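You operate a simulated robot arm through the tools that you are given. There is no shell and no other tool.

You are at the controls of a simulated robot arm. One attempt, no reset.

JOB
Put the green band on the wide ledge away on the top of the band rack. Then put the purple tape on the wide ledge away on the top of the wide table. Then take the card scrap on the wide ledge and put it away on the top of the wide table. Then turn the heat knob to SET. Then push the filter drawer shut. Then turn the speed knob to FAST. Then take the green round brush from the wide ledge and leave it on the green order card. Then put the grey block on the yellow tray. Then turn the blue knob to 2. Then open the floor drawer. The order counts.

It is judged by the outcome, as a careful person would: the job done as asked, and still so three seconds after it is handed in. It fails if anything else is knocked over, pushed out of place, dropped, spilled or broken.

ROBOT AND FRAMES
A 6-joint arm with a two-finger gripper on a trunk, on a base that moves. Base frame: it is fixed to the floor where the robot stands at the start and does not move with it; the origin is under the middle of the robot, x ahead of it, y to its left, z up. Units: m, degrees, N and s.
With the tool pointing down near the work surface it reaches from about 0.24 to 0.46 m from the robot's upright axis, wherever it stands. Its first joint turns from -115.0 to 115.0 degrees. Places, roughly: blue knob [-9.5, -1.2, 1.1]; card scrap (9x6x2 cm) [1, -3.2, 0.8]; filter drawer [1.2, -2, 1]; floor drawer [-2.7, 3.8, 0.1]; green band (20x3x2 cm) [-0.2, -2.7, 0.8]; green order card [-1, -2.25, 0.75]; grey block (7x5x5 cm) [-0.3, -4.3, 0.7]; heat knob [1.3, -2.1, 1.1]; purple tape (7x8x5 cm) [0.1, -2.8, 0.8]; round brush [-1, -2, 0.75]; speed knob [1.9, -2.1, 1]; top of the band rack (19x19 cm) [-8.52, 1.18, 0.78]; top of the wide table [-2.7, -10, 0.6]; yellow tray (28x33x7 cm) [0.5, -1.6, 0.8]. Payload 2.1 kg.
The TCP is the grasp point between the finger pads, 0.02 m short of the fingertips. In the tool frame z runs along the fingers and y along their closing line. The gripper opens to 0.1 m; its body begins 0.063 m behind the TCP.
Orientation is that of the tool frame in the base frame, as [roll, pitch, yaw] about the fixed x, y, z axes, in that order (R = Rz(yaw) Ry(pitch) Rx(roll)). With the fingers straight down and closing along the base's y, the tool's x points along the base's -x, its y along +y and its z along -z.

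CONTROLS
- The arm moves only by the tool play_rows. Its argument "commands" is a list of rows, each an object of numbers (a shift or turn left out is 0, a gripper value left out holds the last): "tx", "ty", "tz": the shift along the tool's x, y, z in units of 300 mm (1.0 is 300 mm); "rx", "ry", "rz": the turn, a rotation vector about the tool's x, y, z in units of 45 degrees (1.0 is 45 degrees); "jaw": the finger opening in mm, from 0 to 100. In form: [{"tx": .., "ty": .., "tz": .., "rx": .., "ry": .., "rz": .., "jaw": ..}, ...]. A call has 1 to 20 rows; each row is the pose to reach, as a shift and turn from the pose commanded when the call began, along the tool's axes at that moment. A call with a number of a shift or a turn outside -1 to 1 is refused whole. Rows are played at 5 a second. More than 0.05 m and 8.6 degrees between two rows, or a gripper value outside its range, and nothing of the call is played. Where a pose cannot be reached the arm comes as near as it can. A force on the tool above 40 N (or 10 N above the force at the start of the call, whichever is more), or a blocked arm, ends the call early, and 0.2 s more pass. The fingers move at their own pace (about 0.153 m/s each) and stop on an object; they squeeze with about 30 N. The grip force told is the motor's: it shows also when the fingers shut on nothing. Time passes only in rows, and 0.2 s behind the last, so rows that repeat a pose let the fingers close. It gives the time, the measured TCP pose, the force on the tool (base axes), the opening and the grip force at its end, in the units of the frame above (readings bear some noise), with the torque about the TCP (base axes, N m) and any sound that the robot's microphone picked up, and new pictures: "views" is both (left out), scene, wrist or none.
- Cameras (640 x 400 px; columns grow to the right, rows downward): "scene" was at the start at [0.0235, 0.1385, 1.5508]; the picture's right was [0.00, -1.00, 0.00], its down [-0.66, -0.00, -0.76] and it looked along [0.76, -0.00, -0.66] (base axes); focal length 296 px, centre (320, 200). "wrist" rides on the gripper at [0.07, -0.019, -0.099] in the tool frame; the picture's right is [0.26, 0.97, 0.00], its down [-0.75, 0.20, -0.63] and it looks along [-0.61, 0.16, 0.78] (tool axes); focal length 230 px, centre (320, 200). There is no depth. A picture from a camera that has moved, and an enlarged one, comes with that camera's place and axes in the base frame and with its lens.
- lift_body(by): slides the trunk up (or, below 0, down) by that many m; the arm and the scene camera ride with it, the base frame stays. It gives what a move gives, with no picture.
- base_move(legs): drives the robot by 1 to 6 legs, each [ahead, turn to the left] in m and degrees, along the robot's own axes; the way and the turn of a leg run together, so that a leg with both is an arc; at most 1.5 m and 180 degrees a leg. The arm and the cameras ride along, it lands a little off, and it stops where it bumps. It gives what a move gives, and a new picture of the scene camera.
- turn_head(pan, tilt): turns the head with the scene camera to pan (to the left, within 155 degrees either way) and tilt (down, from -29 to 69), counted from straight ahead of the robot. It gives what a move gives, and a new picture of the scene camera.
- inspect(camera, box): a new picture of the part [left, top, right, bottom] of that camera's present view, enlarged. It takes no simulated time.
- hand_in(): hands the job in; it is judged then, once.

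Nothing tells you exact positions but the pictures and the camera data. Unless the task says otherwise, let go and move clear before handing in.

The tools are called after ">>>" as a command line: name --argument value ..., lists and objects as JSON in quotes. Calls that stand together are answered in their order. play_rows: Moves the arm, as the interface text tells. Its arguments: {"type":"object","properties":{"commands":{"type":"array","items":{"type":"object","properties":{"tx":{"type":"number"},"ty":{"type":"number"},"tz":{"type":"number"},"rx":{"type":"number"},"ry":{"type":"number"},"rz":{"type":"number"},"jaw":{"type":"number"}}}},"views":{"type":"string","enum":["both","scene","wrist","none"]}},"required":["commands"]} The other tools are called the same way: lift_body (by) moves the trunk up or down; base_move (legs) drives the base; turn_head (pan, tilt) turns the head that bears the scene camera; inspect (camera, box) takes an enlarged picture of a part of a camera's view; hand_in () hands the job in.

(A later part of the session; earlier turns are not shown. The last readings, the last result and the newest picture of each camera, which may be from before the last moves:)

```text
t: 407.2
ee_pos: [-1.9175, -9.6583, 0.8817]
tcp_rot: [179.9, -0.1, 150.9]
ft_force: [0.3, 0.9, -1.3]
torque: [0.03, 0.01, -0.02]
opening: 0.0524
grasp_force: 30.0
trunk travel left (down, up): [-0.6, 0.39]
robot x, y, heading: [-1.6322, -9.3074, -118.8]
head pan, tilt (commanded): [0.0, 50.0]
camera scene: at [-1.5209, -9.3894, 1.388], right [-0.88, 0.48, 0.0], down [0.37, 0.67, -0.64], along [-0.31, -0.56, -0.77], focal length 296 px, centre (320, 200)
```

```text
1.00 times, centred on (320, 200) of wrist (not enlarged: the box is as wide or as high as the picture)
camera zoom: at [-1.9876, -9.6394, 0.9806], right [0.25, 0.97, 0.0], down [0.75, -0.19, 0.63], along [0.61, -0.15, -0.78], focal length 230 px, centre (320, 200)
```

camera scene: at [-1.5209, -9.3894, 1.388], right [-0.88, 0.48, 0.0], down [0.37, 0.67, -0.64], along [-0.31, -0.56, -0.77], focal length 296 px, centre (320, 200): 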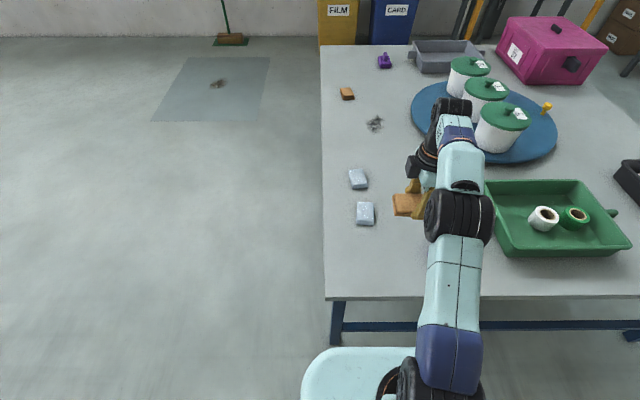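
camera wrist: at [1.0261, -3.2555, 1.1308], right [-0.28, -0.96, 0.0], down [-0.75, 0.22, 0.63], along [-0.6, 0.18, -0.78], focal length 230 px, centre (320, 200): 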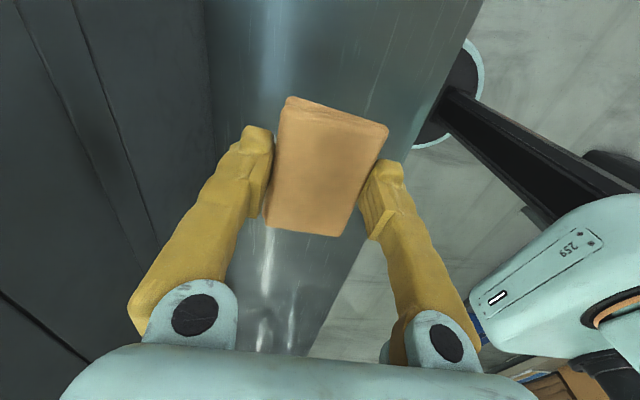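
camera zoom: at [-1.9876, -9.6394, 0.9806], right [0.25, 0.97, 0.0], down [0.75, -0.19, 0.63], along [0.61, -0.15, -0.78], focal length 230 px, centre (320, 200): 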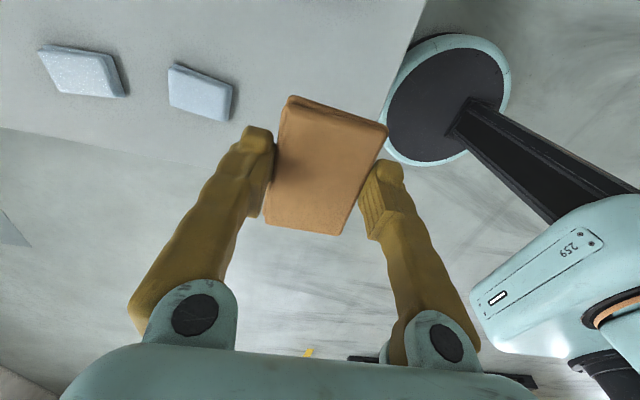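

Card is over free table between the blue pieces and the tape. Shifting 2.7 cm left and lowering.

>>> play_rows --commands '[{"tx": -0.09, "tz": 0.1}, {"tx": -0.09, "tz": 0.24}, {"tx": -0.09, "tz": 0.38}, {"tx": -0.09, "tz": 0.52}, {"tx": -0.09, "tz": 0.66}, {"tx": -0.09, "tz": 0.76}, {"tx": -0.09, "tz": 0.79}, {"tx": -0.09, "tz": 0.79}]' --views "both"

>>> play_rows --commands '[{"tz": 0.012}, {"tz": 0.024}, {"tz": 0.036}]' --views "none"

```text
t: 409.0
ee_pos: [-1.8938, -9.6704, 0.6453]
tcp_rot: [180.0, 0.1, 150.8]
ft_force: [0.1, -0.3, -0.4]
torque: [-0.01, 0.01, 0.0]
opening: 0.0526
grasp_force: 30.1
trunk travel left (down, up): [-0.6, 0.39]
robot x, y, heading: [-1.6343, -9.3048, -118.7]
head pan, tilt (commanded): [0.0, 50.0]
camera scene: at [-1.5209, -9.3894, 1.388], right [-0.88, 0.48, 0.0], down [0.37, 0.67, -0.64], along [-0.31, -0.56, -0.77], focal length 296 px, centre (320, 200)
camera wrist: at [-1.9644, -9.6527, 0.744], right [0.25, 0.97, 0.0], down [0.75, -0.19, 0.63], along [0.61, -0.15, -0.78], focal length 230 px, centre (320, 200)
```

scene: 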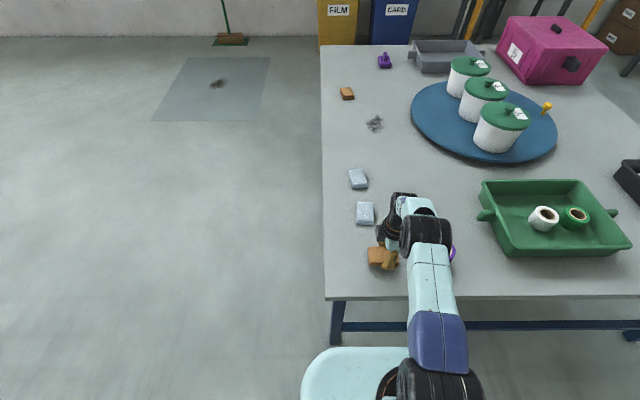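
wrist: 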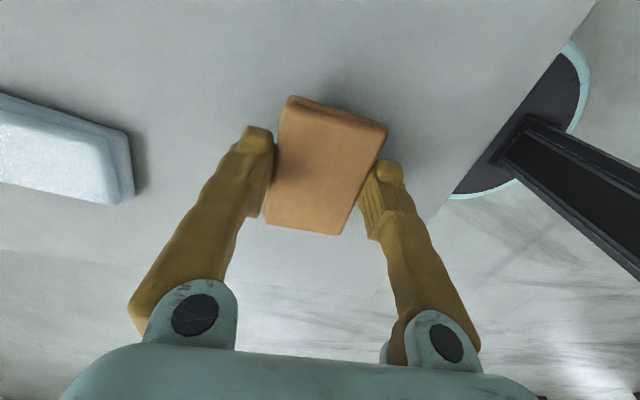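

```text
t: 409.8
ee_pos: [-1.8941, -9.6703, 0.6341]
tcp_rot: [180.0, -0.1, 150.8]
ft_force: [-0.6, 0.2, -0.5]
torque: [0.02, 0.02, -0.01]
opening: 0.0524
grasp_force: 29.5
trunk travel left (down, up): [-0.6, 0.39]
robot x, y, heading: [-1.6355, -9.3062, -118.9]
head pan, tilt (commanded): [0.0, 50.0]
```

>>> play_rows --commands '[{"tz": 0.01}, {"tz": 0.02}]' --views "none"

```text
t: 410.4
ee_pos: [-1.894, -9.6707, 0.6292]
tcp_rot: [-179.8, -0.1, 150.8]
ft_force: [-1.6, 0.2, 12.6]
torque: [0.47, 0.02, 0.04]
opening: 0.0523
grasp_force: 30.0
trunk travel left (down, up): [-0.6, 0.39]
robot x, y, heading: [-1.6301, -9.3066, -118.6]
head pan, tilt (commanded): [0.0, 50.0]
```

Contact (12.6 N). Opening to release the card and rising.

>>> play_rows --commands '[{"jaw": 60}, {"jaw": 72}, {"jaw": 72}]' --views "none"

>>> play_rows --commands '[{"tz": -0.05}, {"tz": -0.18}, {"tz": -0.32}, {"tz": -0.46}, {"tz": -0.6}, {"tz": -0.75}, {"tz": -0.83}]' --views "both"

```text
t: 411.2
ee_pos: [-1.8935, -9.6706, 0.6288]
tcp_rot: [-179.9, -0.1, 150.8]
ft_force: [0.0, 0.3, -1.0]
torque: [0.01, -0.01, -0.02]
opening: 0.0718
grasp_force: 0.0
trunk travel left (down, up): [-0.6, 0.39]
robot x, y, heading: [-1.6367, -9.3051, -118.8]
head pan, tilt (commanded): [0.0, 50.0]
```

```text
t: 412.8
ee_pos: [-1.8942, -9.6707, 0.8777]
tcp_rot: [179.8, 0.0, 150.8]
ft_force: [-0.3, -0.9, -0.3]
torque: [0.0, -0.01, -0.04]
opening: 0.0722
grasp_force: 0.1
trunk travel left (down, up): [-0.6, 0.39]
robot x, y, heading: [-1.6345, -9.3074, -118.7]
head pan, tilt (commanded): [0.0, 50.0]
camera scene: at [-1.5209, -9.3893, 1.388], right [-0.88, 0.48, 0.0], down [0.37, 0.67, -0.64], along [-0.31, -0.56, -0.77], focal length 296 px, centre (320, 200)
camera wrist: at [-1.9635, -9.6544, 0.9766], right [0.25, 0.97, 0.0], down [0.75, -0.19, 0.63], along [0.61, -0.15, -0.78], focal length 230 px, centre (320, 200)
```

scene: 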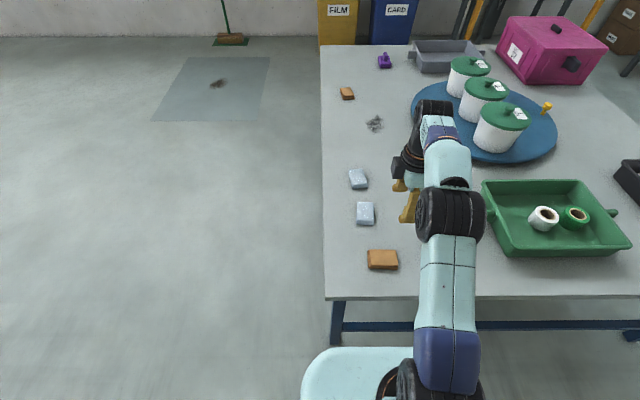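
wrist: 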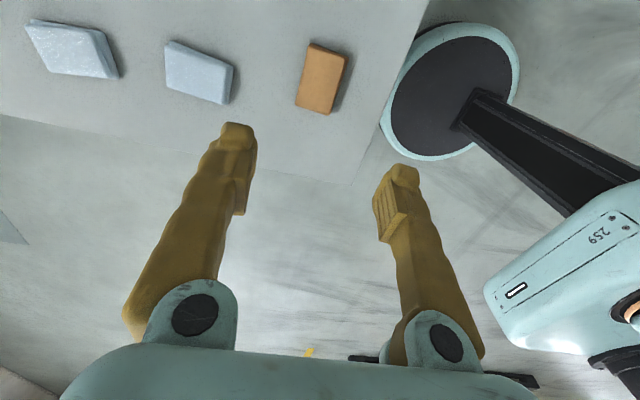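

Card scrap is down on the table. Now to the front of the line for the oven controls: back off, raise the trunk, retrace the route around the line's end.

>>> base_move --legs '[[-0.5, 0]]'

>>> lift_body --by 0.15

>>> base_move --legs '[[0, 178]]'

>>> turn_head --pan 0 --tilt 15

```text
t: 415.7
ee_pos: [-1.6563, -9.2397, 0.8767]
tcp_rot: [180.0, 0.0, 150.8]
ft_force: [-1.2, -0.7, 0.1]
torque: [0.01, -0.01, 0.01]
opening: 0.0722
grasp_force: 0.1
trunk travel left (down, up): [-0.6, 0.39]
robot x, y, heading: [-1.398, -8.8736, -119.0]
head pan, tilt (commanded): [0.0, 50.0]
camera scene: at [-1.2837, -8.9577, 1.388], right [-0.88, 0.48, 0.0], down [0.37, 0.67, -0.64], along [-0.31, -0.56, -0.77], focal length 296 px, centre (320, 200)
```

scene: 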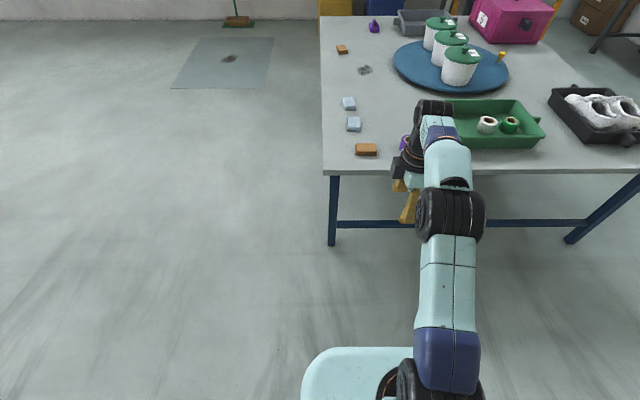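

```text
t: 417.5
ee_pos: [-1.6559, -9.2416, 1.0267]
tcp_rot: [-179.9, 0.0, 150.8]
ft_force: [0.0, -0.3, 0.0]
torque: [-0.01, 0.0, 0.0]
opening: 0.072
grasp_force: 0.1
trunk travel left (down, up): [-0.75, 0.24]
robot x, y, heading: [-1.3948, -8.8706, -118.7]
head pan, tilt (commanded): [0.0, 50.0]
```

```text
t: 424.9
ee_pos: [-1.098, -8.5395, 1.0269]
tcp_rot: [-180.0, 0.0, -35.7]
ft_force: [-0.4, -0.9, 0.1]
torque: [0.04, 0.0, 0.02]
opening: 0.0718
grasp_force: 0.1
trunk travel left (down, up): [-0.75, 0.24]
robot x, y, heading: [-1.396, -8.8732, 54.5]
head pan, tilt (commanded): [0.0, 50.0]
camera scene: at [-1.5024, -8.7808, 1.538], right [0.82, -0.58, 0.0], down [-0.44, -0.63, -0.64], along [0.37, 0.52, -0.77], focal length 296 px, centre (320, 200)
```

scene: 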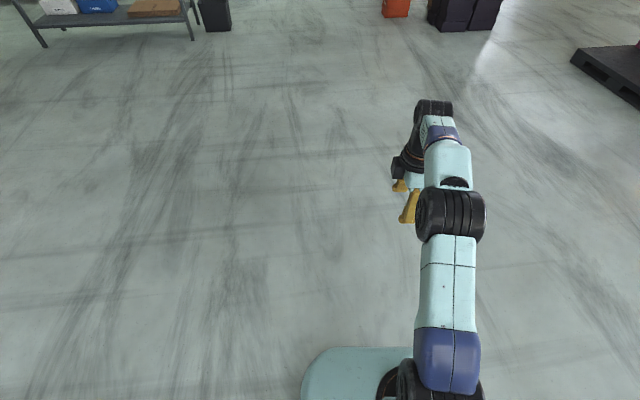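

```text
t: 426.0
ee_pos: [-1.0989, -8.5382, 1.0266]
tcp_rot: [180.0, -0.2, -35.7]
ft_force: [-0.5, -0.1, 0.2]
torque: [0.0, 0.0, -0.03]
opening: 0.0722
grasp_force: 0.0
trunk travel left (down, up): [-0.75, 0.24]
robot x, y, heading: [-1.4001, -8.876, 54.6]
head pan, tilt (commanded): [0.0, 15.0]
camera scene: at [-1.4929, -8.7674, 1.5916], right [0.82, -0.58, 0.0], down [-0.15, -0.21, -0.97], along [0.56, 0.79, -0.26], focal length 296 px, centre (320, 200)
```

scene: 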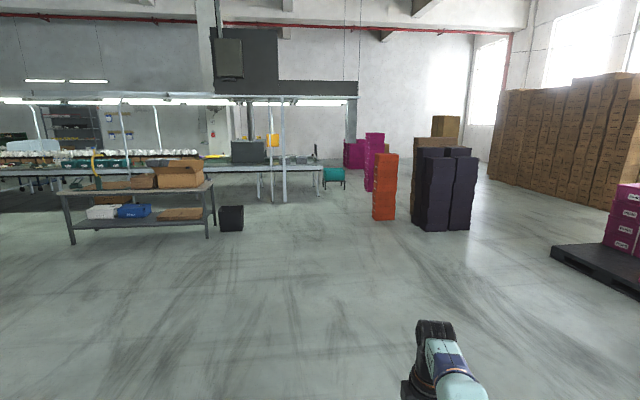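

>>> base_move --legs '[[0, 6.2], [1.5, 0], [1.5, 0], [1.5, 0], [0.85, 0], [0, -90]]'

```text
t: 455.7
ee_pos: [1.6807, -4.6503, 1.0267]
tcp_rot: [179.9, 0.0, -125.1]
ft_force: [0.2, 0.3, 0.0]
torque: [0.03, -0.02, 0.0]
opening: 0.072
grasp_force: 0.1
trunk travel left (down, up): [-0.75, 0.24]
robot x, y, heading: [1.3421, -4.3556, -34.2]
head pan, tilt (commanded): [0.0, 15.0]
camera scene: at [1.4495, -4.261, 1.5917], right [-0.57, -0.82, 0.0], down [-0.21, 0.15, -0.97], along [0.79, -0.55, -0.26], focal length 296 px, centre (320, 200)
```

scene: 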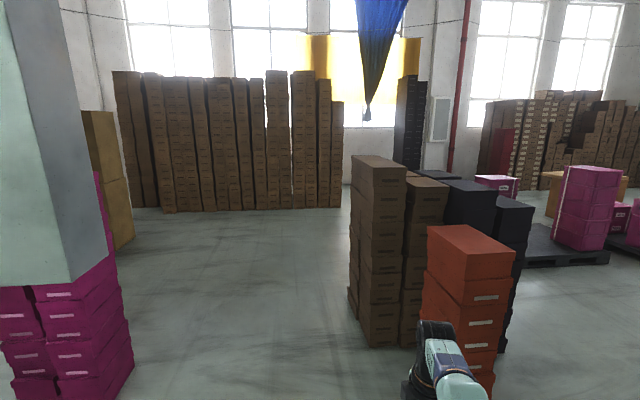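

>>> base_move --legs '[[0, 12], [1.5, 0], [1.2, 0], [0, 82]]'

```text
t: 472.9
ee_pos: [4.0659, -4.9644, 1.0277]
tcp_rot: [-180.0, -0.2, -28.5]
ft_force: [0.7, -0.6, 0.2]
torque: [0.02, 0.01, 0.01]
opening: 0.0718
grasp_force: 0.0
trunk travel left (down, up): [-0.75, 0.24]
robot x, y, heading: [3.8096, -5.3345, 61.9]
head pan, tilt (commanded): [0.0, 15.0]
camera scene: at [3.7029, -5.2398, 1.5917], right [0.88, -0.47, 0.0], down [-0.12, -0.23, -0.97], along [0.45, 0.85, -0.26], focal length 296 px, centre (320, 200)
```

scene: 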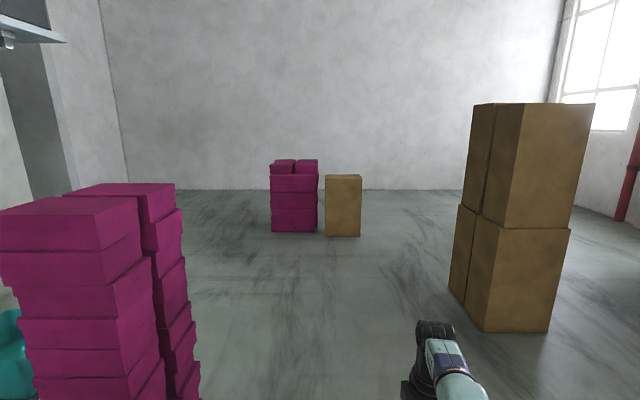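

>>> base_move --legs '[[1.5, 0], [1.35, 0], [0, 88]]'

```text
t: 490.3
ee_pos: [4.8142, -2.5858, 1.0267]
tcp_rot: [-179.9, -0.1, 59.1]
ft_force: [0.2, -1.3, -0.9]
torque: [0.0, -0.01, -0.01]
opening: 0.0716
grasp_force: 0.0
trunk travel left (down, up): [-0.75, 0.24]
robot x, y, heading: [5.1727, -2.8535, 149.5]
head pan, tilt (commanded): [0.0, 15.0]
camera scene: at [5.072, -2.9603, 1.5917], right [0.51, 0.86, 0.0], down [0.22, -0.13, -0.97], along [-0.83, 0.49, -0.26], focal length 296 px, centre (320, 200)
```

scene: 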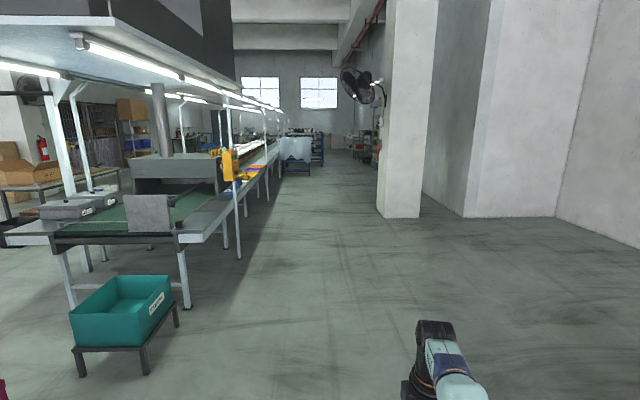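

>>> base_move --legs '[[1.5, 0], [1.5, 0], [0.7, 0], [0, 90]]'

>>> turn_head --pan 0 --tilt 25

>>> inspect --camera "scene" --box '[200, 100, 440, 250]'

```text
t: 512.1
ee_pos: [1.6886, -1.3654, 1.0262]
tcp_rot: [-180.0, -0.1, 149.4]
ft_force: [1.1, -0.5, 0.2]
torque: [0.01, -0.04, 0.06]
opening: 0.0719
grasp_force: 0.0
trunk travel left (down, up): [-0.75, 0.24]
robot x, y, heading: [1.9555, -1.0055, -120.2]
head pan, tilt (commanded): [0.0, 15.0]
camera scene: at [2.0604, -1.1063, 1.5917], right [-0.86, 0.5, 0.0], down [0.13, 0.22, -0.97], along [-0.49, -0.83, -0.26], focal length 296 px, centre (320, 200)
```

scene: 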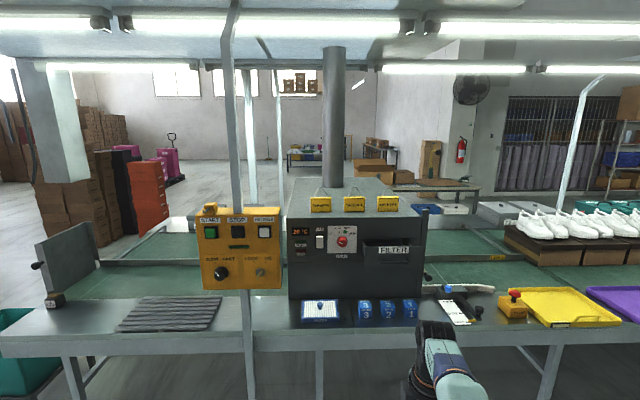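

```text
t: 512.8
ee_pos: [1.6893, -1.3646, 1.0277]
tcp_rot: [-179.9, -0.1, 149.4]
ft_force: [-1.3, 0.2, -0.2]
torque: [-0.02, 0.01, -0.02]
opening: 0.0723
grasp_force: 0.1
trunk travel left (down, up): [-0.75, 0.24]
robot x, y, heading: [1.9587, -1.0068, -120.4]
head pan, tilt (commanded): [0.0, 25.0]
camera scene: at [2.0611, -1.1051, 1.5755], right [-0.86, 0.5, 0.0], down [0.21, 0.36, -0.91], along [-0.46, -0.78, -0.42], focal length 296 px, centre (320, 200)
```

scene: 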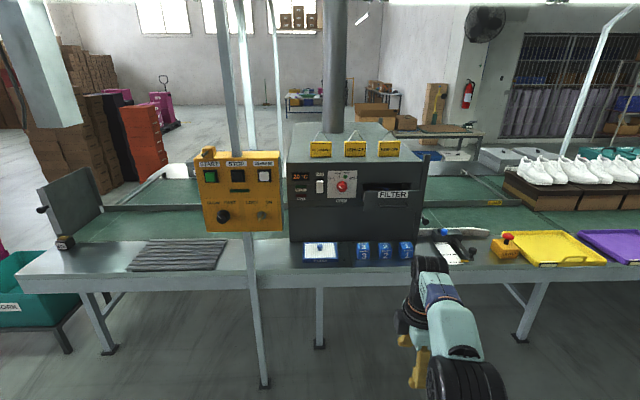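

```text
2.67 times, centred on (320, 175) of scene
camera zoom: at [2.0611, -1.1051, 1.5755], right [-0.86, 0.5, 0.0], down [0.21, 0.36, -0.91], along [-0.46, -0.78, -0.42], focal length 790 px, centre (320, 267)
```

zoom: 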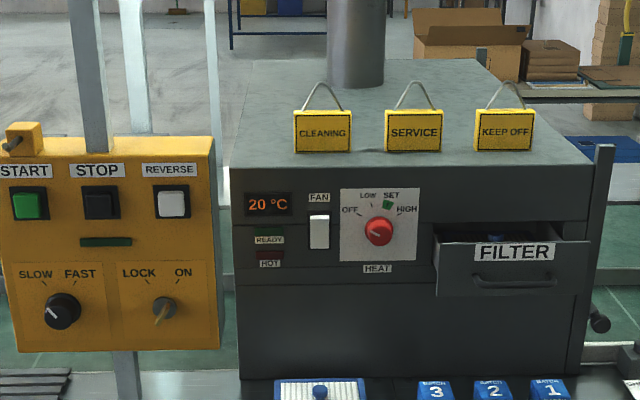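

I'm squarely in front of the oven. Zooming in on both knobs and the drawer.

>>> inspect --camera "scene" --box '[320, 160, 370, 205]'

>>> inspect --camera "scene" --box '[200, 190, 285, 235]'

>>> inspect --camera "scene" --box '[350, 165, 440, 225]'

```text
8.89 times, centred on (345, 182) of scene
camera zoom: at [2.0611, -1.1051, 1.5755], right [-0.86, 0.5, 0.0], down [0.21, 0.36, -0.91], along [-0.46, -0.78, -0.42], focal length 2632 px, centre (98, 356)
```

zoom: 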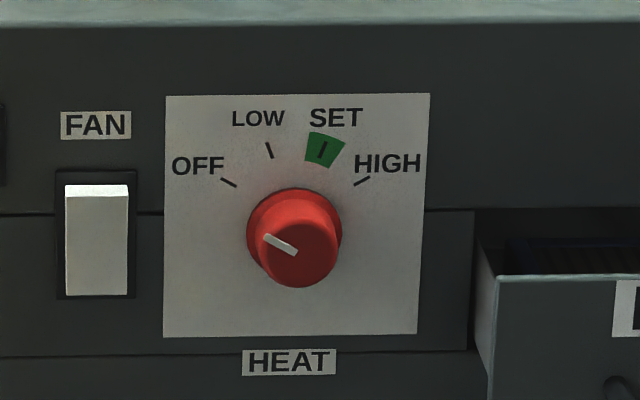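

```text
7.53 times, centred on (242, 212) of scene
camera zoom: at [2.0611, -1.1051, 1.5755], right [-0.86, 0.5, 0.0], down [0.21, 0.36, -0.91], along [-0.46, -0.78, -0.42], focal length 2230 px, centre (904, 106)
```

zoom: 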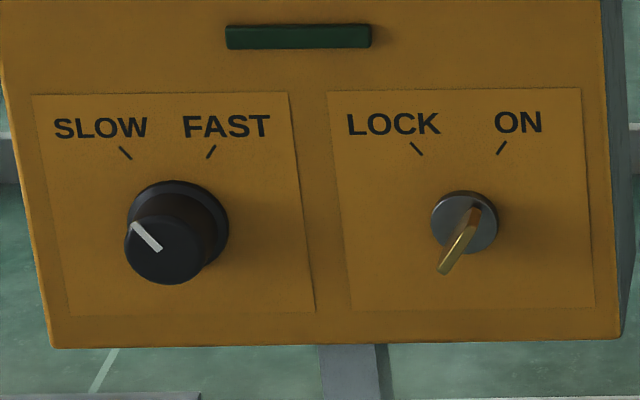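

```text
6.67 times, centred on (395, 195) of scene
camera zoom: at [2.0611, -1.1051, 1.5755], right [-0.86, 0.5, 0.0], down [0.21, 0.36, -0.91], along [-0.46, -0.78, -0.42], focal length 1974 px, centre (-180, 233)
```

zoom: 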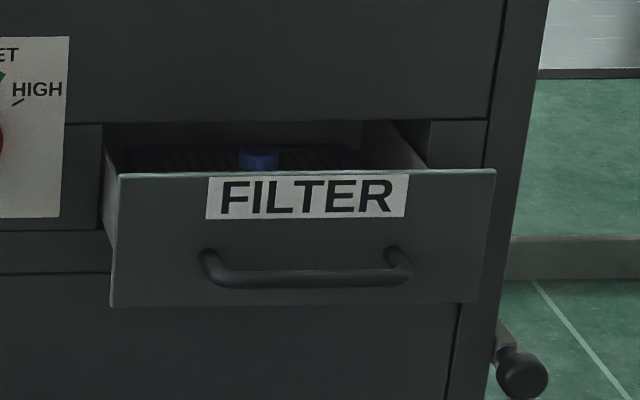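

Heat knob pointer is at OFF (-60°), SET is at +20°, so I need about 80° clockwise. I'll first swing the tool to point horizontally forward here in free space.

>>> play_rows --commands '[{"rx": 0.16}, {"rx": 0.33}, {"rx": 0.5}, {"rx": 0.66}, {"rx": 0.83}, {"rx": 1.0}]' --views "none"

>>> play_rows --commands '[{"rx": 0.16}, {"rx": 0.33}, {"rx": 0.5}, {"rx": 0.66}, {"rx": 0.83}, {"rx": 1.0}, {"rx": 1.0}]' --views "both"

```text
t: 514.2
ee_pos: [1.6903, -1.3695, 1.0371]
tcp_rot: [-138.0, 0.4, 149.8]
ft_force: [0.6, 0.1, -0.3]
torque: [0.0, 0.0, 0.0]
opening: 0.072
grasp_force: 0.1
out of reach, approached as far as the arm can: row 6
trunk travel left (down, up): [-0.75, 0.24]
robot x, y, heading: [1.9549, -1.0035, -120.2]
head pan, tilt (commanded): [0.0, 25.0]
```

```text
t: 515.8
ee_pos: [1.6864, -1.4015, 1.169]
tcp_rot: [-117.3, -0.8, 147.5]
ft_force: [-0.3, -0.6, -1.2]
torque: [-0.02, 0.02, 0.0]
opening: 0.072
grasp_force: 0.1
out of reach, approached as far as the arm can: row 1, 2, 3, 4, 5, 6, 7
trunk travel left (down, up): [-0.75, 0.24]
robot x, y, heading: [1.9613, -1.0052, -120.2]
head pan, tilt (commanded): [0.0, 25.0]
camera scene: at [2.0611, -1.1051, 1.5755], right [-0.86, 0.5, 0.0], down [0.21, 0.37, -0.91], along [-0.46, -0.78, -0.42], focal length 296 px, centre (320, 200)
camera wrist: at [1.6696, -1.2976, 1.2317], right [0.01, 0.52, -0.86], down [0.98, 0.15, 0.1], along [0.18, -0.84, -0.51], focal length 230 px, centre (320, 200)
```

scene: 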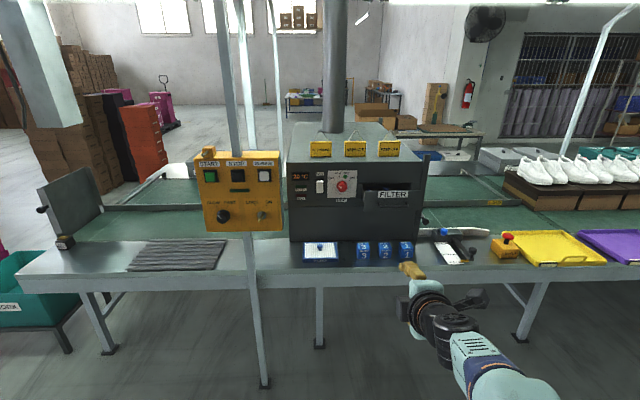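
wrist: 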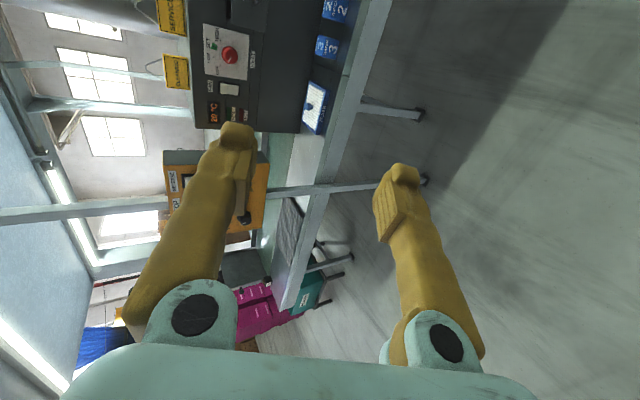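

The pose is too close to my body for a horizontal tool; I'll extend the commanded point forward 0.2 m so the wrist has room.

>>> play_rows --commands '[{"tz": 0.15}, {"tz": 0.3}, {"tz": 0.45}, {"tz": 0.6}, {"tz": 0.7}, {"tz": 0.7}]' --views "both"

```text
t: 517.2
ee_pos: [1.585, -1.5545, 1.0712]
tcp_rot: [-117.4, -0.8, 147.5]
ft_force: [0.5, -0.3, -0.3]
torque: [-0.02, 0.02, -0.02]
opening: 0.072
grasp_force: 0.1
out of reach, approached as far as the arm can: row 1, 2
trunk travel left (down, up): [-0.75, 0.24]
robot x, y, heading: [1.9522, -1.0065, -120.2]
head pan, tilt (commanded): [0.0, 25.0]
camera scene: at [2.0615, -1.1045, 1.5755], right [-0.86, 0.5, 0.0], down [0.21, 0.36, -0.91], along [-0.46, -0.78, -0.42], focal length 296 px, centre (320, 200)
camera wrist: at [1.5682, -1.4499, 1.1349], right [0.01, 0.52, -0.85], down [0.98, 0.15, 0.1], along [0.18, -0.84, -0.51], focal length 230 px, centre (320, 200)
```

scene: 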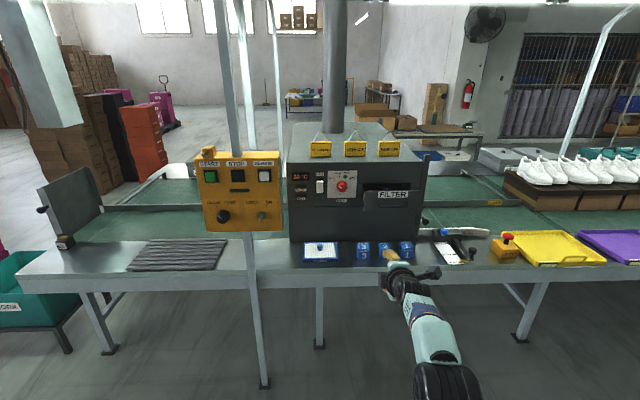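
wrist: 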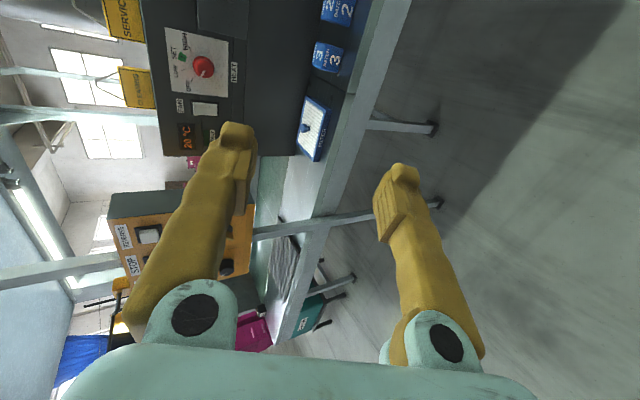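

Now extended (0.66 m forward). I'll finish rotating the tool to horizontal.

>>> play_rows --commands '[{"rx": 0.15}, {"rx": 0.3}, {"rx": 0.45}, {"rx": 0.6}, {"rx": 0.6}]' --views "both"

```text
t: 518.4
ee_pos: [1.5618, -1.5849, 1.1109]
tcp_rot: [-91.4, -0.8, 147.3]
ft_force: [0.9, 0.0, 0.3]
torque: [0.0, 0.0, -0.02]
opening: 0.072
grasp_force: 0.0
out of reach, approached as far as the arm can: row 2, 3, 4, 5
trunk travel left (down, up): [-0.75, 0.24]
robot x, y, heading: [1.9584, -1.0053, -120.2]
head pan, tilt (commanded): [0.0, 25.0]
camera scene: at [2.0608, -1.1056, 1.5755], right [-0.86, 0.5, 0.0], down [0.21, 0.37, -0.91], along [-0.46, -0.78, -0.42], focal length 296 px, centre (320, 200)
camera wrist: at [1.5556, -1.4636, 1.133], right [-0.21, 0.17, -0.96], down [0.97, 0.13, -0.19], along [0.09, -0.98, -0.19], focal length 230 px, centre (320, 200)
```

scene: 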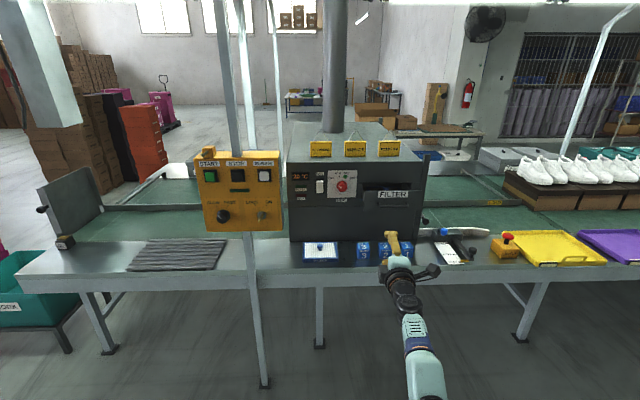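
wrist: 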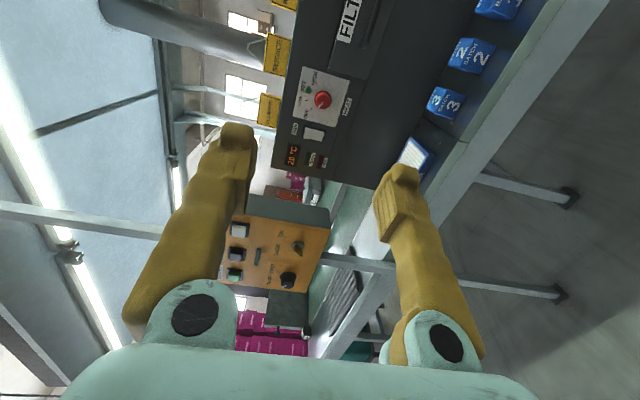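

The tool is horizontal now at 0.70 m ahead. I compute the heat knob at about u=2.224, v=-1.16, z=1.06. I'll roll the gripper so it stays clear of the open drawer during the 80° turn, and square it to the panel.

>>> play_rows --commands '[{"ry": -0.06}, {"ry": -0.06}]' --views "none"

>>> play_rows --commands '[{"rz": 0.16}, {"rz": 0.33}, {"rz": 0.5}, {"rz": 0.66}, {"rz": 0.83}, {"rz": 1.0}]' --views "none"

>>> play_rows --commands '[{"rz": 0.16}, {"rz": 0.33}, {"rz": 0.5}, {"rz": 0.66}, {"rz": 0.83}, {"rz": 1.0}]' --views "none"

>>> play_rows --commands '[{"rz": 0.16}, {"rz": 0.33}, {"rz": 0.5}, {"rz": 0.66}, {"rz": 0.83}, {"rz": 0.89}]' --views "both"

```text
t: 519.0
ee_pos: [1.5641, -1.585, 1.1215]
tcp_rot: [-91.0, -0.7, 150.2]
ft_force: [0.4, 0.4, -0.2]
torque: [-0.02, 0.0, 0.02]
opening: 0.0721
grasp_force: 0.1
out of reach, approached as far as the arm can: row 1, 2
trunk travel left (down, up): [-0.75, 0.24]
robot x, y, heading: [1.9571, -1.0016, -120.0]
head pan, tilt (commanded): [0.0, 25.0]
```

```text
t: 520.4
ee_pos: [1.5645, -1.5843, 1.1215]
tcp_rot: [-90.5, 44.3, 149.8]
ft_force: [-0.1, 0.2, 0.6]
torque: [0.0, -0.04, -0.01]
opening: 0.0721
grasp_force: 0.0
trunk travel left (down, up): [-0.75, 0.24]
robot x, y, heading: [1.9581, -1.0064, -120.1]
head pan, tilt (commanded): [0.0, 25.0]
```

```text
t: 521.8
ee_pos: [1.5642, -1.5842, 1.1207]
tcp_rot: [-117.9, 89.2, 122.2]
ft_force: [0.2, 0.6, -0.6]
torque: [0.01, 0.01, -0.02]
opening: 0.0717
grasp_force: 0.1
trunk travel left (down, up): [-0.75, 0.24]
robot x, y, heading: [1.9545, -1.0054, -120.3]
head pan, tilt (commanded): [0.0, 25.0]
```

```text
t: 523.2
ee_pos: [1.5642, -1.5845, 1.1204]
tcp_rot: [90.7, 50.6, -29.4]
ft_force: [-0.2, 0.1, -0.1]
torque: [0.02, -0.03, 0.01]
opening: 0.0722
grasp_force: 0.0
trunk travel left (down, up): [-0.75, 0.24]
robot x, y, heading: [1.9581, -1.0034, -120.1]
head pan, tilt (commanded): [0.0, 25.0]
camera scene: at [2.061, -1.1052, 1.5755], right [-0.86, 0.5, 0.0], down [0.21, 0.37, -0.91], along [-0.46, -0.78, -0.42], focal length 296 px, centre (320, 200)
camera wrist: at [1.6386, -1.5128, 1.0557], right [0.79, -0.45, 0.41], down [0.03, 0.7, 0.71], along [-0.61, -0.55, 0.57], focal length 230 px, centre (320, 200)
```

scene: 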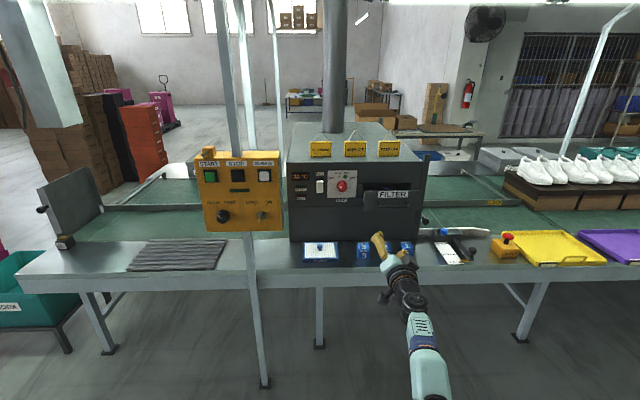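
wrist: 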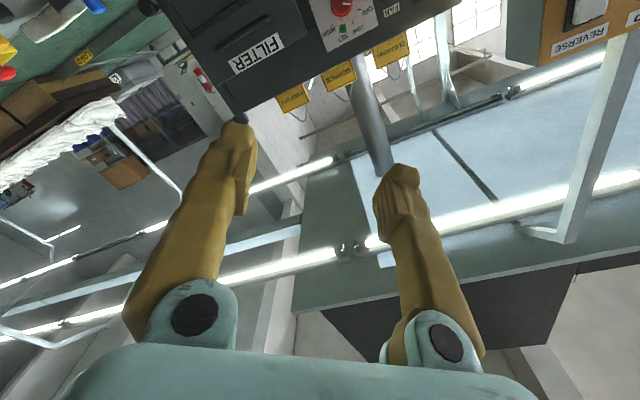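

The 130° roll worked. I'll test in free space that another 80° of roll is reachable, then return.

>>> play_rows --commands '[{"rz": 0.16}, {"rz": 0.33}, {"rz": 0.5}, {"rz": 0.66}, {"rz": 0.83}, {"rz": 1.0}]' --views "none"

>>> play_rows --commands '[{"rz": 0.16}, {"rz": 0.33}, {"rz": 0.5}, {"rz": 0.66}, {"rz": 0.83}, {"rz": 1.0}]' --views "none"

```text
t: 524.6
ee_pos: [1.5638, -1.5849, 1.1209]
tcp_rot: [90.4, 5.6, -29.8]
ft_force: [0.3, -0.9, 0.5]
torque: [0.0, -0.02, -0.01]
opening: 0.0717
grasp_force: 0.0
trunk travel left (down, up): [-0.75, 0.24]
robot x, y, heading: [1.9568, -1.0057, -120.2]
head pan, tilt (commanded): [0.0, 25.0]
```

```text
t: 526.0
ee_pos: [1.5631, -1.5853, 1.1218]
tcp_rot: [90.4, -39.4, -30.0]
ft_force: [-0.7, -0.3, 0.8]
torque: [-0.01, 0.0, 0.01]
opening: 0.0719
grasp_force: 0.1
trunk travel left (down, up): [-0.75, 0.24]
robot x, y, heading: [1.9581, -1.0055, -120.4]
head pan, tilt (commanded): [0.0, 25.0]
```

Full range works. Rolling back to the start angle, shifting left 7.8 cm, and lowering the trunk 6 cm to knob height.

>>> play_rows --commands '[{"rz": -0.16}, {"rz": -0.33}, {"rz": -0.5}, {"rz": -0.66}, {"rz": -0.83}, {"rz": -1.0}]' --views "none"

>>> play_rows --commands '[{"rz": -0.16}, {"rz": -0.33}, {"rz": -0.5}, {"rz": -0.66}, {"rz": -0.83}, {"rz": -1.0}, {"rz": -1.0}]' --views "none"

>>> play_rows --commands '[{"tx": 0.08, "ty": 0.1}, {"tx": 0.166, "ty": 0.198}, {"tx": 0.166, "ty": 0.198}]' --views "none"

>>> lift_body --by -0.06

```text
t: 527.4
ee_pos: [1.5641, -1.5842, 1.1209]
tcp_rot: [90.4, 5.9, -29.7]
ft_force: [-0.2, -0.1, 0.0]
torque: [0.02, 0.04, -0.03]
opening: 0.0718
grasp_force: 0.0
trunk travel left (down, up): [-0.75, 0.24]
robot x, y, heading: [1.9572, -1.0054, -120.1]
head pan, tilt (commanded): [0.0, 25.0]
```

```text
t: 529.0
ee_pos: [1.5637, -1.5845, 1.12]
tcp_rot: [90.6, 50.8, -29.4]
ft_force: [-0.2, -0.3, -0.4]
torque: [0.01, 0.0, -0.01]
opening: 0.072
grasp_force: 0.0
trunk travel left (down, up): [-0.75, 0.24]
robot x, y, heading: [1.9553, -1.0079, -120.2]
head pan, tilt (commanded): [0.0, 25.0]
```

```text
t: 529.8
ee_pos: [1.6289, -1.6245, 1.119]
tcp_rot: [90.5, 50.7, -29.3]
ft_force: [-0.4, 0.4, -0.1]
torque: [0.01, -0.02, 0.02]
opening: 0.0719
grasp_force: 0.1
trunk travel left (down, up): [-0.75, 0.24]
robot x, y, heading: [1.9577, -1.0044, -120.0]
head pan, tilt (commanded): [0.0, 25.0]
```

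```text
t: 530.8
ee_pos: [1.6301, -1.625, 1.0589]
tcp_rot: [90.6, 50.8, -29.4]
ft_force: [-0.2, 0.1, 0.2]
torque: [0.03, 0.01, 0.02]
opening: 0.072
grasp_force: 0.0
trunk travel left (down, up): [-0.69, 0.3]
robot x, y, heading: [1.9576, -1.0047, -120.1]
head pan, tilt (commanded): [0.0, 25.0]
```

Aligned with the knob laterally and in height. Driving forward 0.45 m toward the panel.

>>> base_move --legs '[[0.43, 0]]'

>>> inspect --camera "scene" --box '[220, 150, 420, 300]'

>>> inspect --camera "wrist" --box '[0, 0, 640, 400]'

```text
t: 533.4
ee_pos: [1.4152, -2.0037, 1.0585]
tcp_rot: [90.6, 50.8, -29.1]
ft_force: [-0.6, 0.3, -0.4]
torque: [0.0, 0.05, -0.03]
opening: 0.0719
grasp_force: 0.1
trunk travel left (down, up): [-0.69, 0.3]
robot x, y, heading: [1.7388, -1.3785, -120.0]
head pan, tilt (commanded): [0.0, 25.0]
camera scene: at [1.844, -1.4806, 1.5155], right [-0.87, 0.5, 0.0], down [0.21, 0.37, -0.91], along [-0.45, -0.79, -0.42], focal length 296 px, centre (320, 200)
```

scene: 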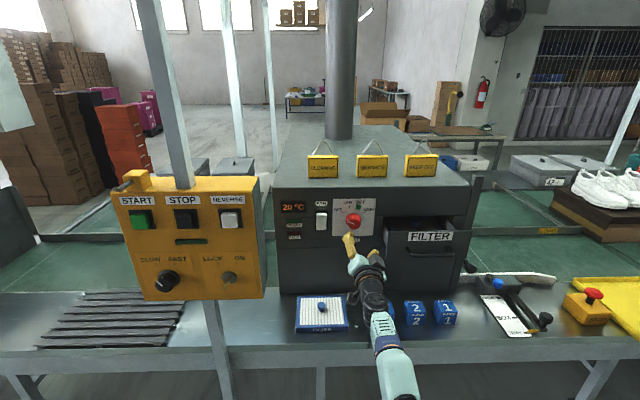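

```text
2.67 times, centred on (320, 225) of scene
camera zoom: at [1.844, -1.4806, 1.5155], right [-0.87, 0.5, 0.0], down [0.21, 0.37, -0.91], along [-0.45, -0.79, -0.42], focal length 790 px, centre (320, 133)
```

zoom: 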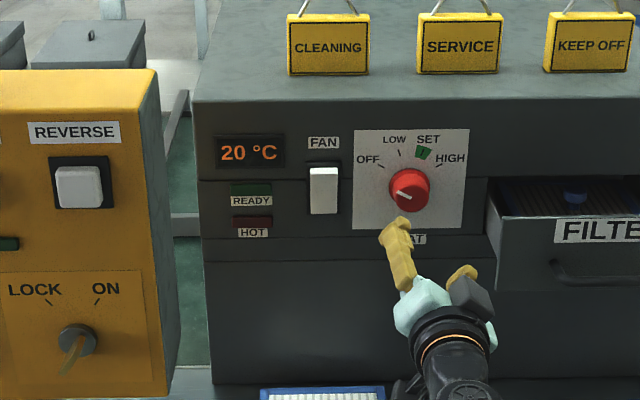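

```text
1.00 times, centred on (320, 200) of wrist (not enlarged: the box is as wide or as high as the picture)
camera zoom: at [1.4892, -1.9306, 0.994], right [0.79, -0.45, 0.41], down [0.03, 0.7, 0.71], along [-0.61, -0.55, 0.57], focal length 230 px, centre (320, 200)
```

zoom: 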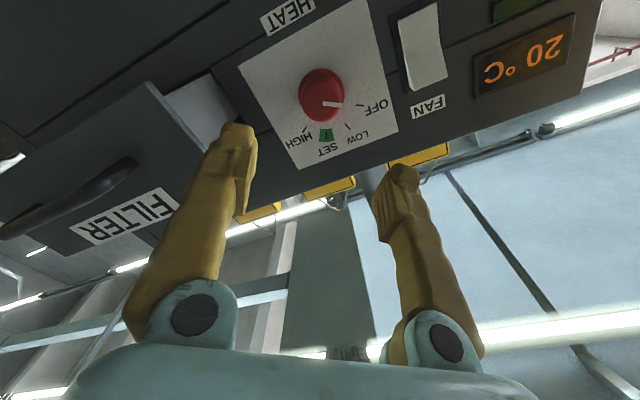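

Very close now. The knob computes to about u=2.232, v=-1.18, z=1.055; I'm within ~8 mm laterally. I'll creep the base 9 cm closer and re-check.

>>> base_move --legs '[[0.09, 0]]'

>>> inspect --camera "wrist" --box '[0, 0, 640, 400]'

>>> inspect --camera "scene" --box '[260, 170, 440, 300]'

```text
t: 534.5
ee_pos: [1.3718, -2.0764, 1.0624]
tcp_rot: [90.1, 50.7, -29.5]
ft_force: [0.8, -0.2, 0.3]
torque: [0.01, -0.01, -0.04]
opening: 0.0718
grasp_force: 0.1
trunk travel left (down, up): [-0.69, 0.3]
robot x, y, heading: [1.6934, -1.4613, -120.2]
head pan, tilt (commanded): [0.0, 25.0]
camera scene: at [1.8019, -1.5533, 1.5158], right [-0.87, 0.5, 0.0], down [0.21, 0.36, -0.91], along [-0.45, -0.79, -0.42], focal length 296 px, centre (320, 200)
```

scene: 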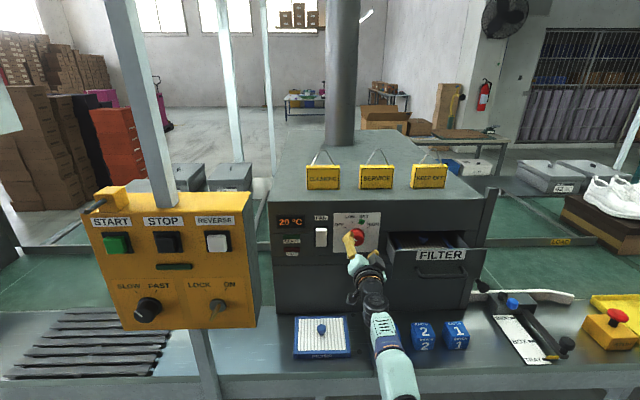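

```text
1.00 times, centred on (320, 200) of wrist (not enlarged: the box is as wide or as high as the picture)
camera zoom: at [1.4457, -2.0052, 0.9972], right [0.79, -0.45, 0.41], down [0.03, 0.7, 0.71], along [-0.61, -0.55, 0.57], focal length 230 px, centre (320, 200)
```

zoom: 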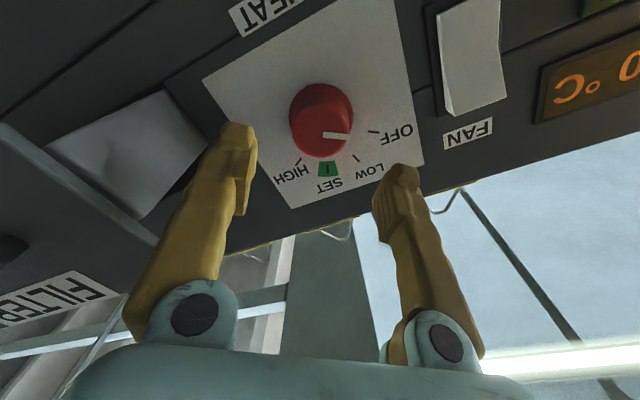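

```text
3.08 times, centred on (350, 235) of scene
camera zoom: at [1.8019, -1.5533, 1.5158], right [-0.87, 0.5, 0.0], down [0.21, 0.36, -0.91], along [-0.45, -0.79, -0.42], focal length 911 px, centre (228, 92)
```

zoom: 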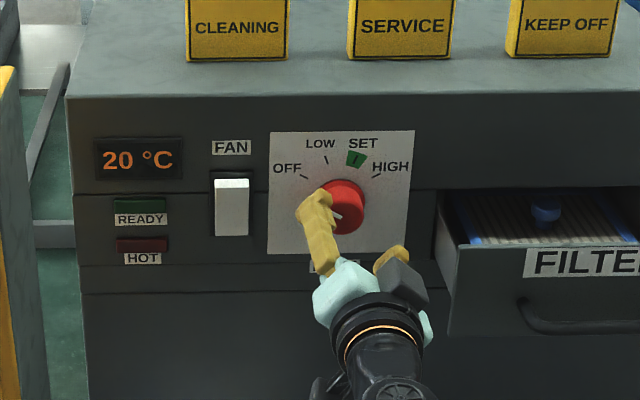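

Good alignment; only ~7 mm along the tool's x needed. I'll correct and advance 5.5 cm with the arm.

>>> play_rows --commands '[{"tx": 0.025, "tz": 0.04}, {"tx": 0.025, "tz": 0.09}, {"tx": 0.025, "tz": 0.14}, {"tx": 0.025, "tz": 0.18}, {"tx": 0.025, "tz": 0.18}]' --views "both"

```text
t: 535.8
ee_pos: [1.37, -2.0799, 1.0594]
tcp_rot: [90.5, 50.7, -29.2]
ft_force: [0.6, -0.4, 0.1]
torque: [0.0, 0.02, 0.0]
opening: 0.0717
grasp_force: 0.0
out of reach, approached as far as the arm can: row 1, 2, 3, 4, 5
trunk travel left (down, up): [-0.69, 0.3]
robot x, y, heading: [1.6939, -1.4603, -120.0]
head pan, tilt (commanded): [0.0, 25.0]
camera scene: at [1.7987, -1.5592, 1.5155], right [-0.87, 0.5, 0.0], down [0.21, 0.37, -0.91], along [-0.45, -0.79, -0.42], focal length 296 px, centre (320, 200)
camera wrist: at [1.4436, -2.0089, 0.9942], right [0.79, -0.45, 0.41], down [0.03, 0.7, 0.71], along [-0.61, -0.55, 0.57], focal length 230 px, centre (320, 200)
```

scene: 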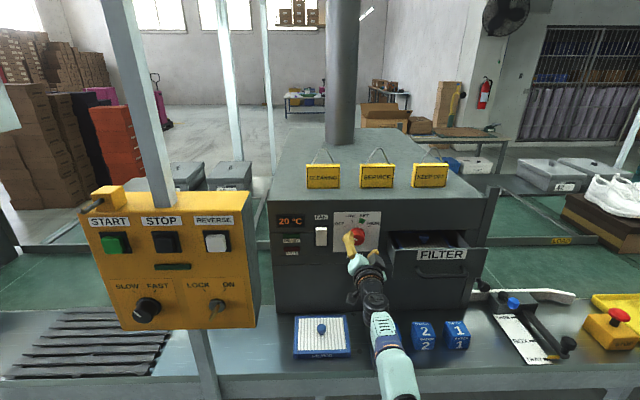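
wrist: 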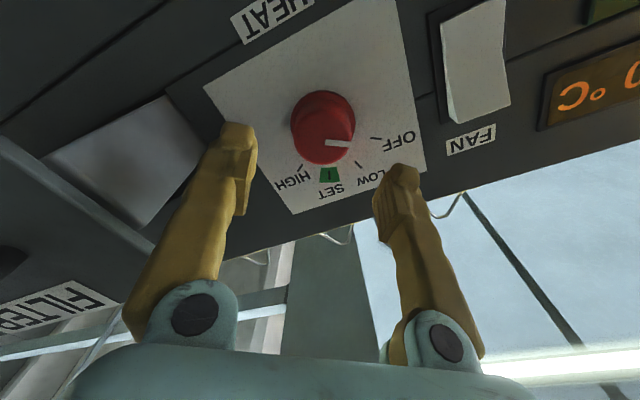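

The arm is at its reach limit, so I'll pull back 4 cm with the arm (to regain slack) and then bring the base in instead.

>>> play_rows --commands '[{"tz": -0.05}, {"tz": -0.1}, {"ty": 0.012, "tz": -0.133}, {"ty": 0.012, "tz": -0.133}]' --views "none"

```text
t: 536.8
ee_pos: [1.3686, -2.0792, 1.0595]
tcp_rot: [90.5, 50.8, -29.1]
ft_force: [-0.2, 0.5, -0.8]
torque: [0.0, -0.03, -0.01]
opening: 0.0719
grasp_force: 0.1
out of reach, approached as far as the arm can: row 1, 2, 3, 4
trunk travel left (down, up): [-0.69, 0.3]
robot x, y, heading: [1.6958, -1.4622, -119.8]
head pan, tilt (commanded): [0.0, 25.0]
```

The straight-arm posture is stuck at a limit; horizontal tool poses seem to need the hand higher relative to the shoulder. I'll back the base off, lower the trunk and raise/retract the arm to get slack.

>>> base_move --legs '[[-0.25, 0]]'

>>> play_rows --commands '[{"tx": -0.06, "ty": 0.05, "tz": -0.05}, {"tx": -0.13, "ty": 0.107, "tz": -0.11}, {"tx": -0.19, "ty": 0.16, "tz": -0.17}, {"tx": -0.255, "ty": 0.214, "tz": -0.22}, {"tx": -0.32, "ty": 0.267, "tz": -0.28}, {"tx": -0.383, "ty": 0.321, "tz": -0.333}, {"tx": -0.383, "ty": 0.321, "tz": -0.333}]' --views "scene"

```text
t: 538.6
ee_pos: [1.495, -1.8638, 1.0588]
tcp_rot: [90.5, 50.7, -29.3]
ft_force: [0.1, 0.0, 0.8]
torque: [-0.01, 0.05, -0.01]
opening: 0.0718
grasp_force: 0.2
trunk travel left (down, up): [-0.69, 0.3]
robot x, y, heading: [1.8205, -1.2387, -120.2]
head pan, tilt (commanded): [0.0, 25.0]
camera scene: at [1.924, -1.3417, 1.5155], right [-0.87, 0.5, 0.0], down [0.21, 0.37, -0.91], along [-0.45, -0.79, -0.42], focal length 296 px, centre (320, 200)
```

scene: 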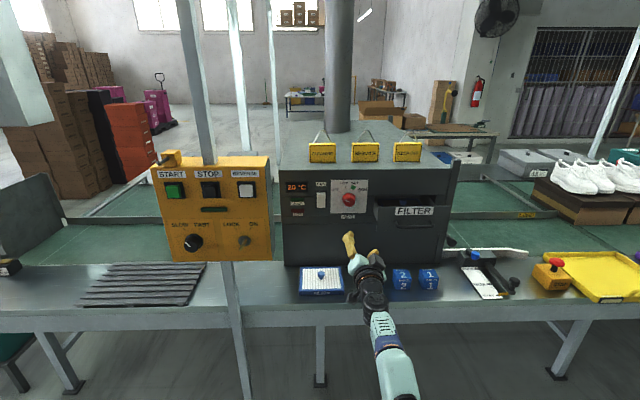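

```text
t: 540.2
ee_pos: [1.5294, -1.8365, 1.2336]
tcp_rot: [90.5, 50.9, -29.5]
ft_force: [0.0, -0.8, -0.9]
torque: [-0.01, -0.01, 0.03]
opening: 0.072
grasp_force: 0.1
out of reach, approached as far as the arm can: row 1, 2, 3, 4, 5, 6, 7
trunk travel left (down, up): [-0.69, 0.3]
robot x, y, heading: [1.8202, -1.2445, -119.9]
head pan, tilt (commanded): [0.0, 25.0]
camera scene: at [1.9235, -1.3422, 1.5155], right [-0.87, 0.5, 0.0], down [0.21, 0.37, -0.91], along [-0.45, -0.79, -0.42], focal length 296 px, centre (320, 200)
```

scene: 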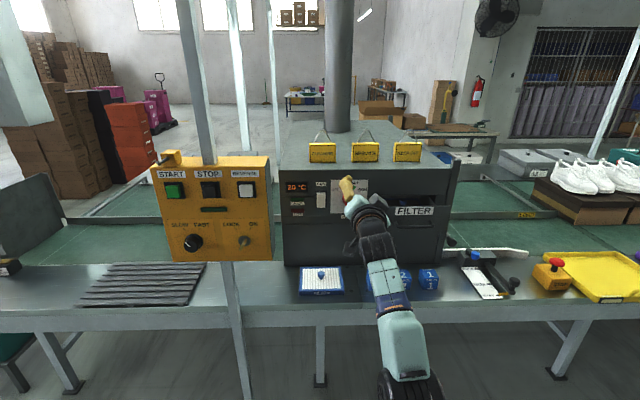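

Raising gave a different boundary. I'll test whether I can move forward and back along the tool here (hand 0.17 m higher relative to the trunk).

>>> play_rows --commands '[{"tz": 0.05}, {"tz": 0.1}, {"tz": 0.15}, {"tz": 0.2}, {"tz": 0.2}]' --views "none"

>>> play_rows --commands '[{"tz": -0.05}, {"tz": -0.1}, {"tz": -0.1}]' --views "none"

```text
t: 541.4
ee_pos: [1.5226, -1.8436, 1.2157]
tcp_rot: [90.5, 50.7, -29.2]
ft_force: [0.0, 0.5, -0.4]
torque: [0.01, 0.0, 0.03]
opening: 0.0719
grasp_force: 0.1
out of reach, approached as far as the arm can: row 1, 2, 3, 4, 5
trunk travel left (down, up): [-0.69, 0.3]
robot x, y, heading: [1.821, -1.2398, -120.0]
head pan, tilt (commanded): [0.0, 25.0]
```

```text
t: 542.2
ee_pos: [1.5286, -1.8399, 1.2255]
tcp_rot: [90.6, 50.7, -29.2]
ft_force: [-0.1, -0.6, 0.0]
torque: [0.0, 0.0, 0.01]
opening: 0.072
grasp_force: 0.0
out of reach, approached as far as the arm can: row 1, 2, 3
trunk travel left (down, up): [-0.69, 0.3]
robot x, y, heading: [1.8199, -1.2412, -119.9]
head pan, tilt (commanded): [0.0, 25.0]
```

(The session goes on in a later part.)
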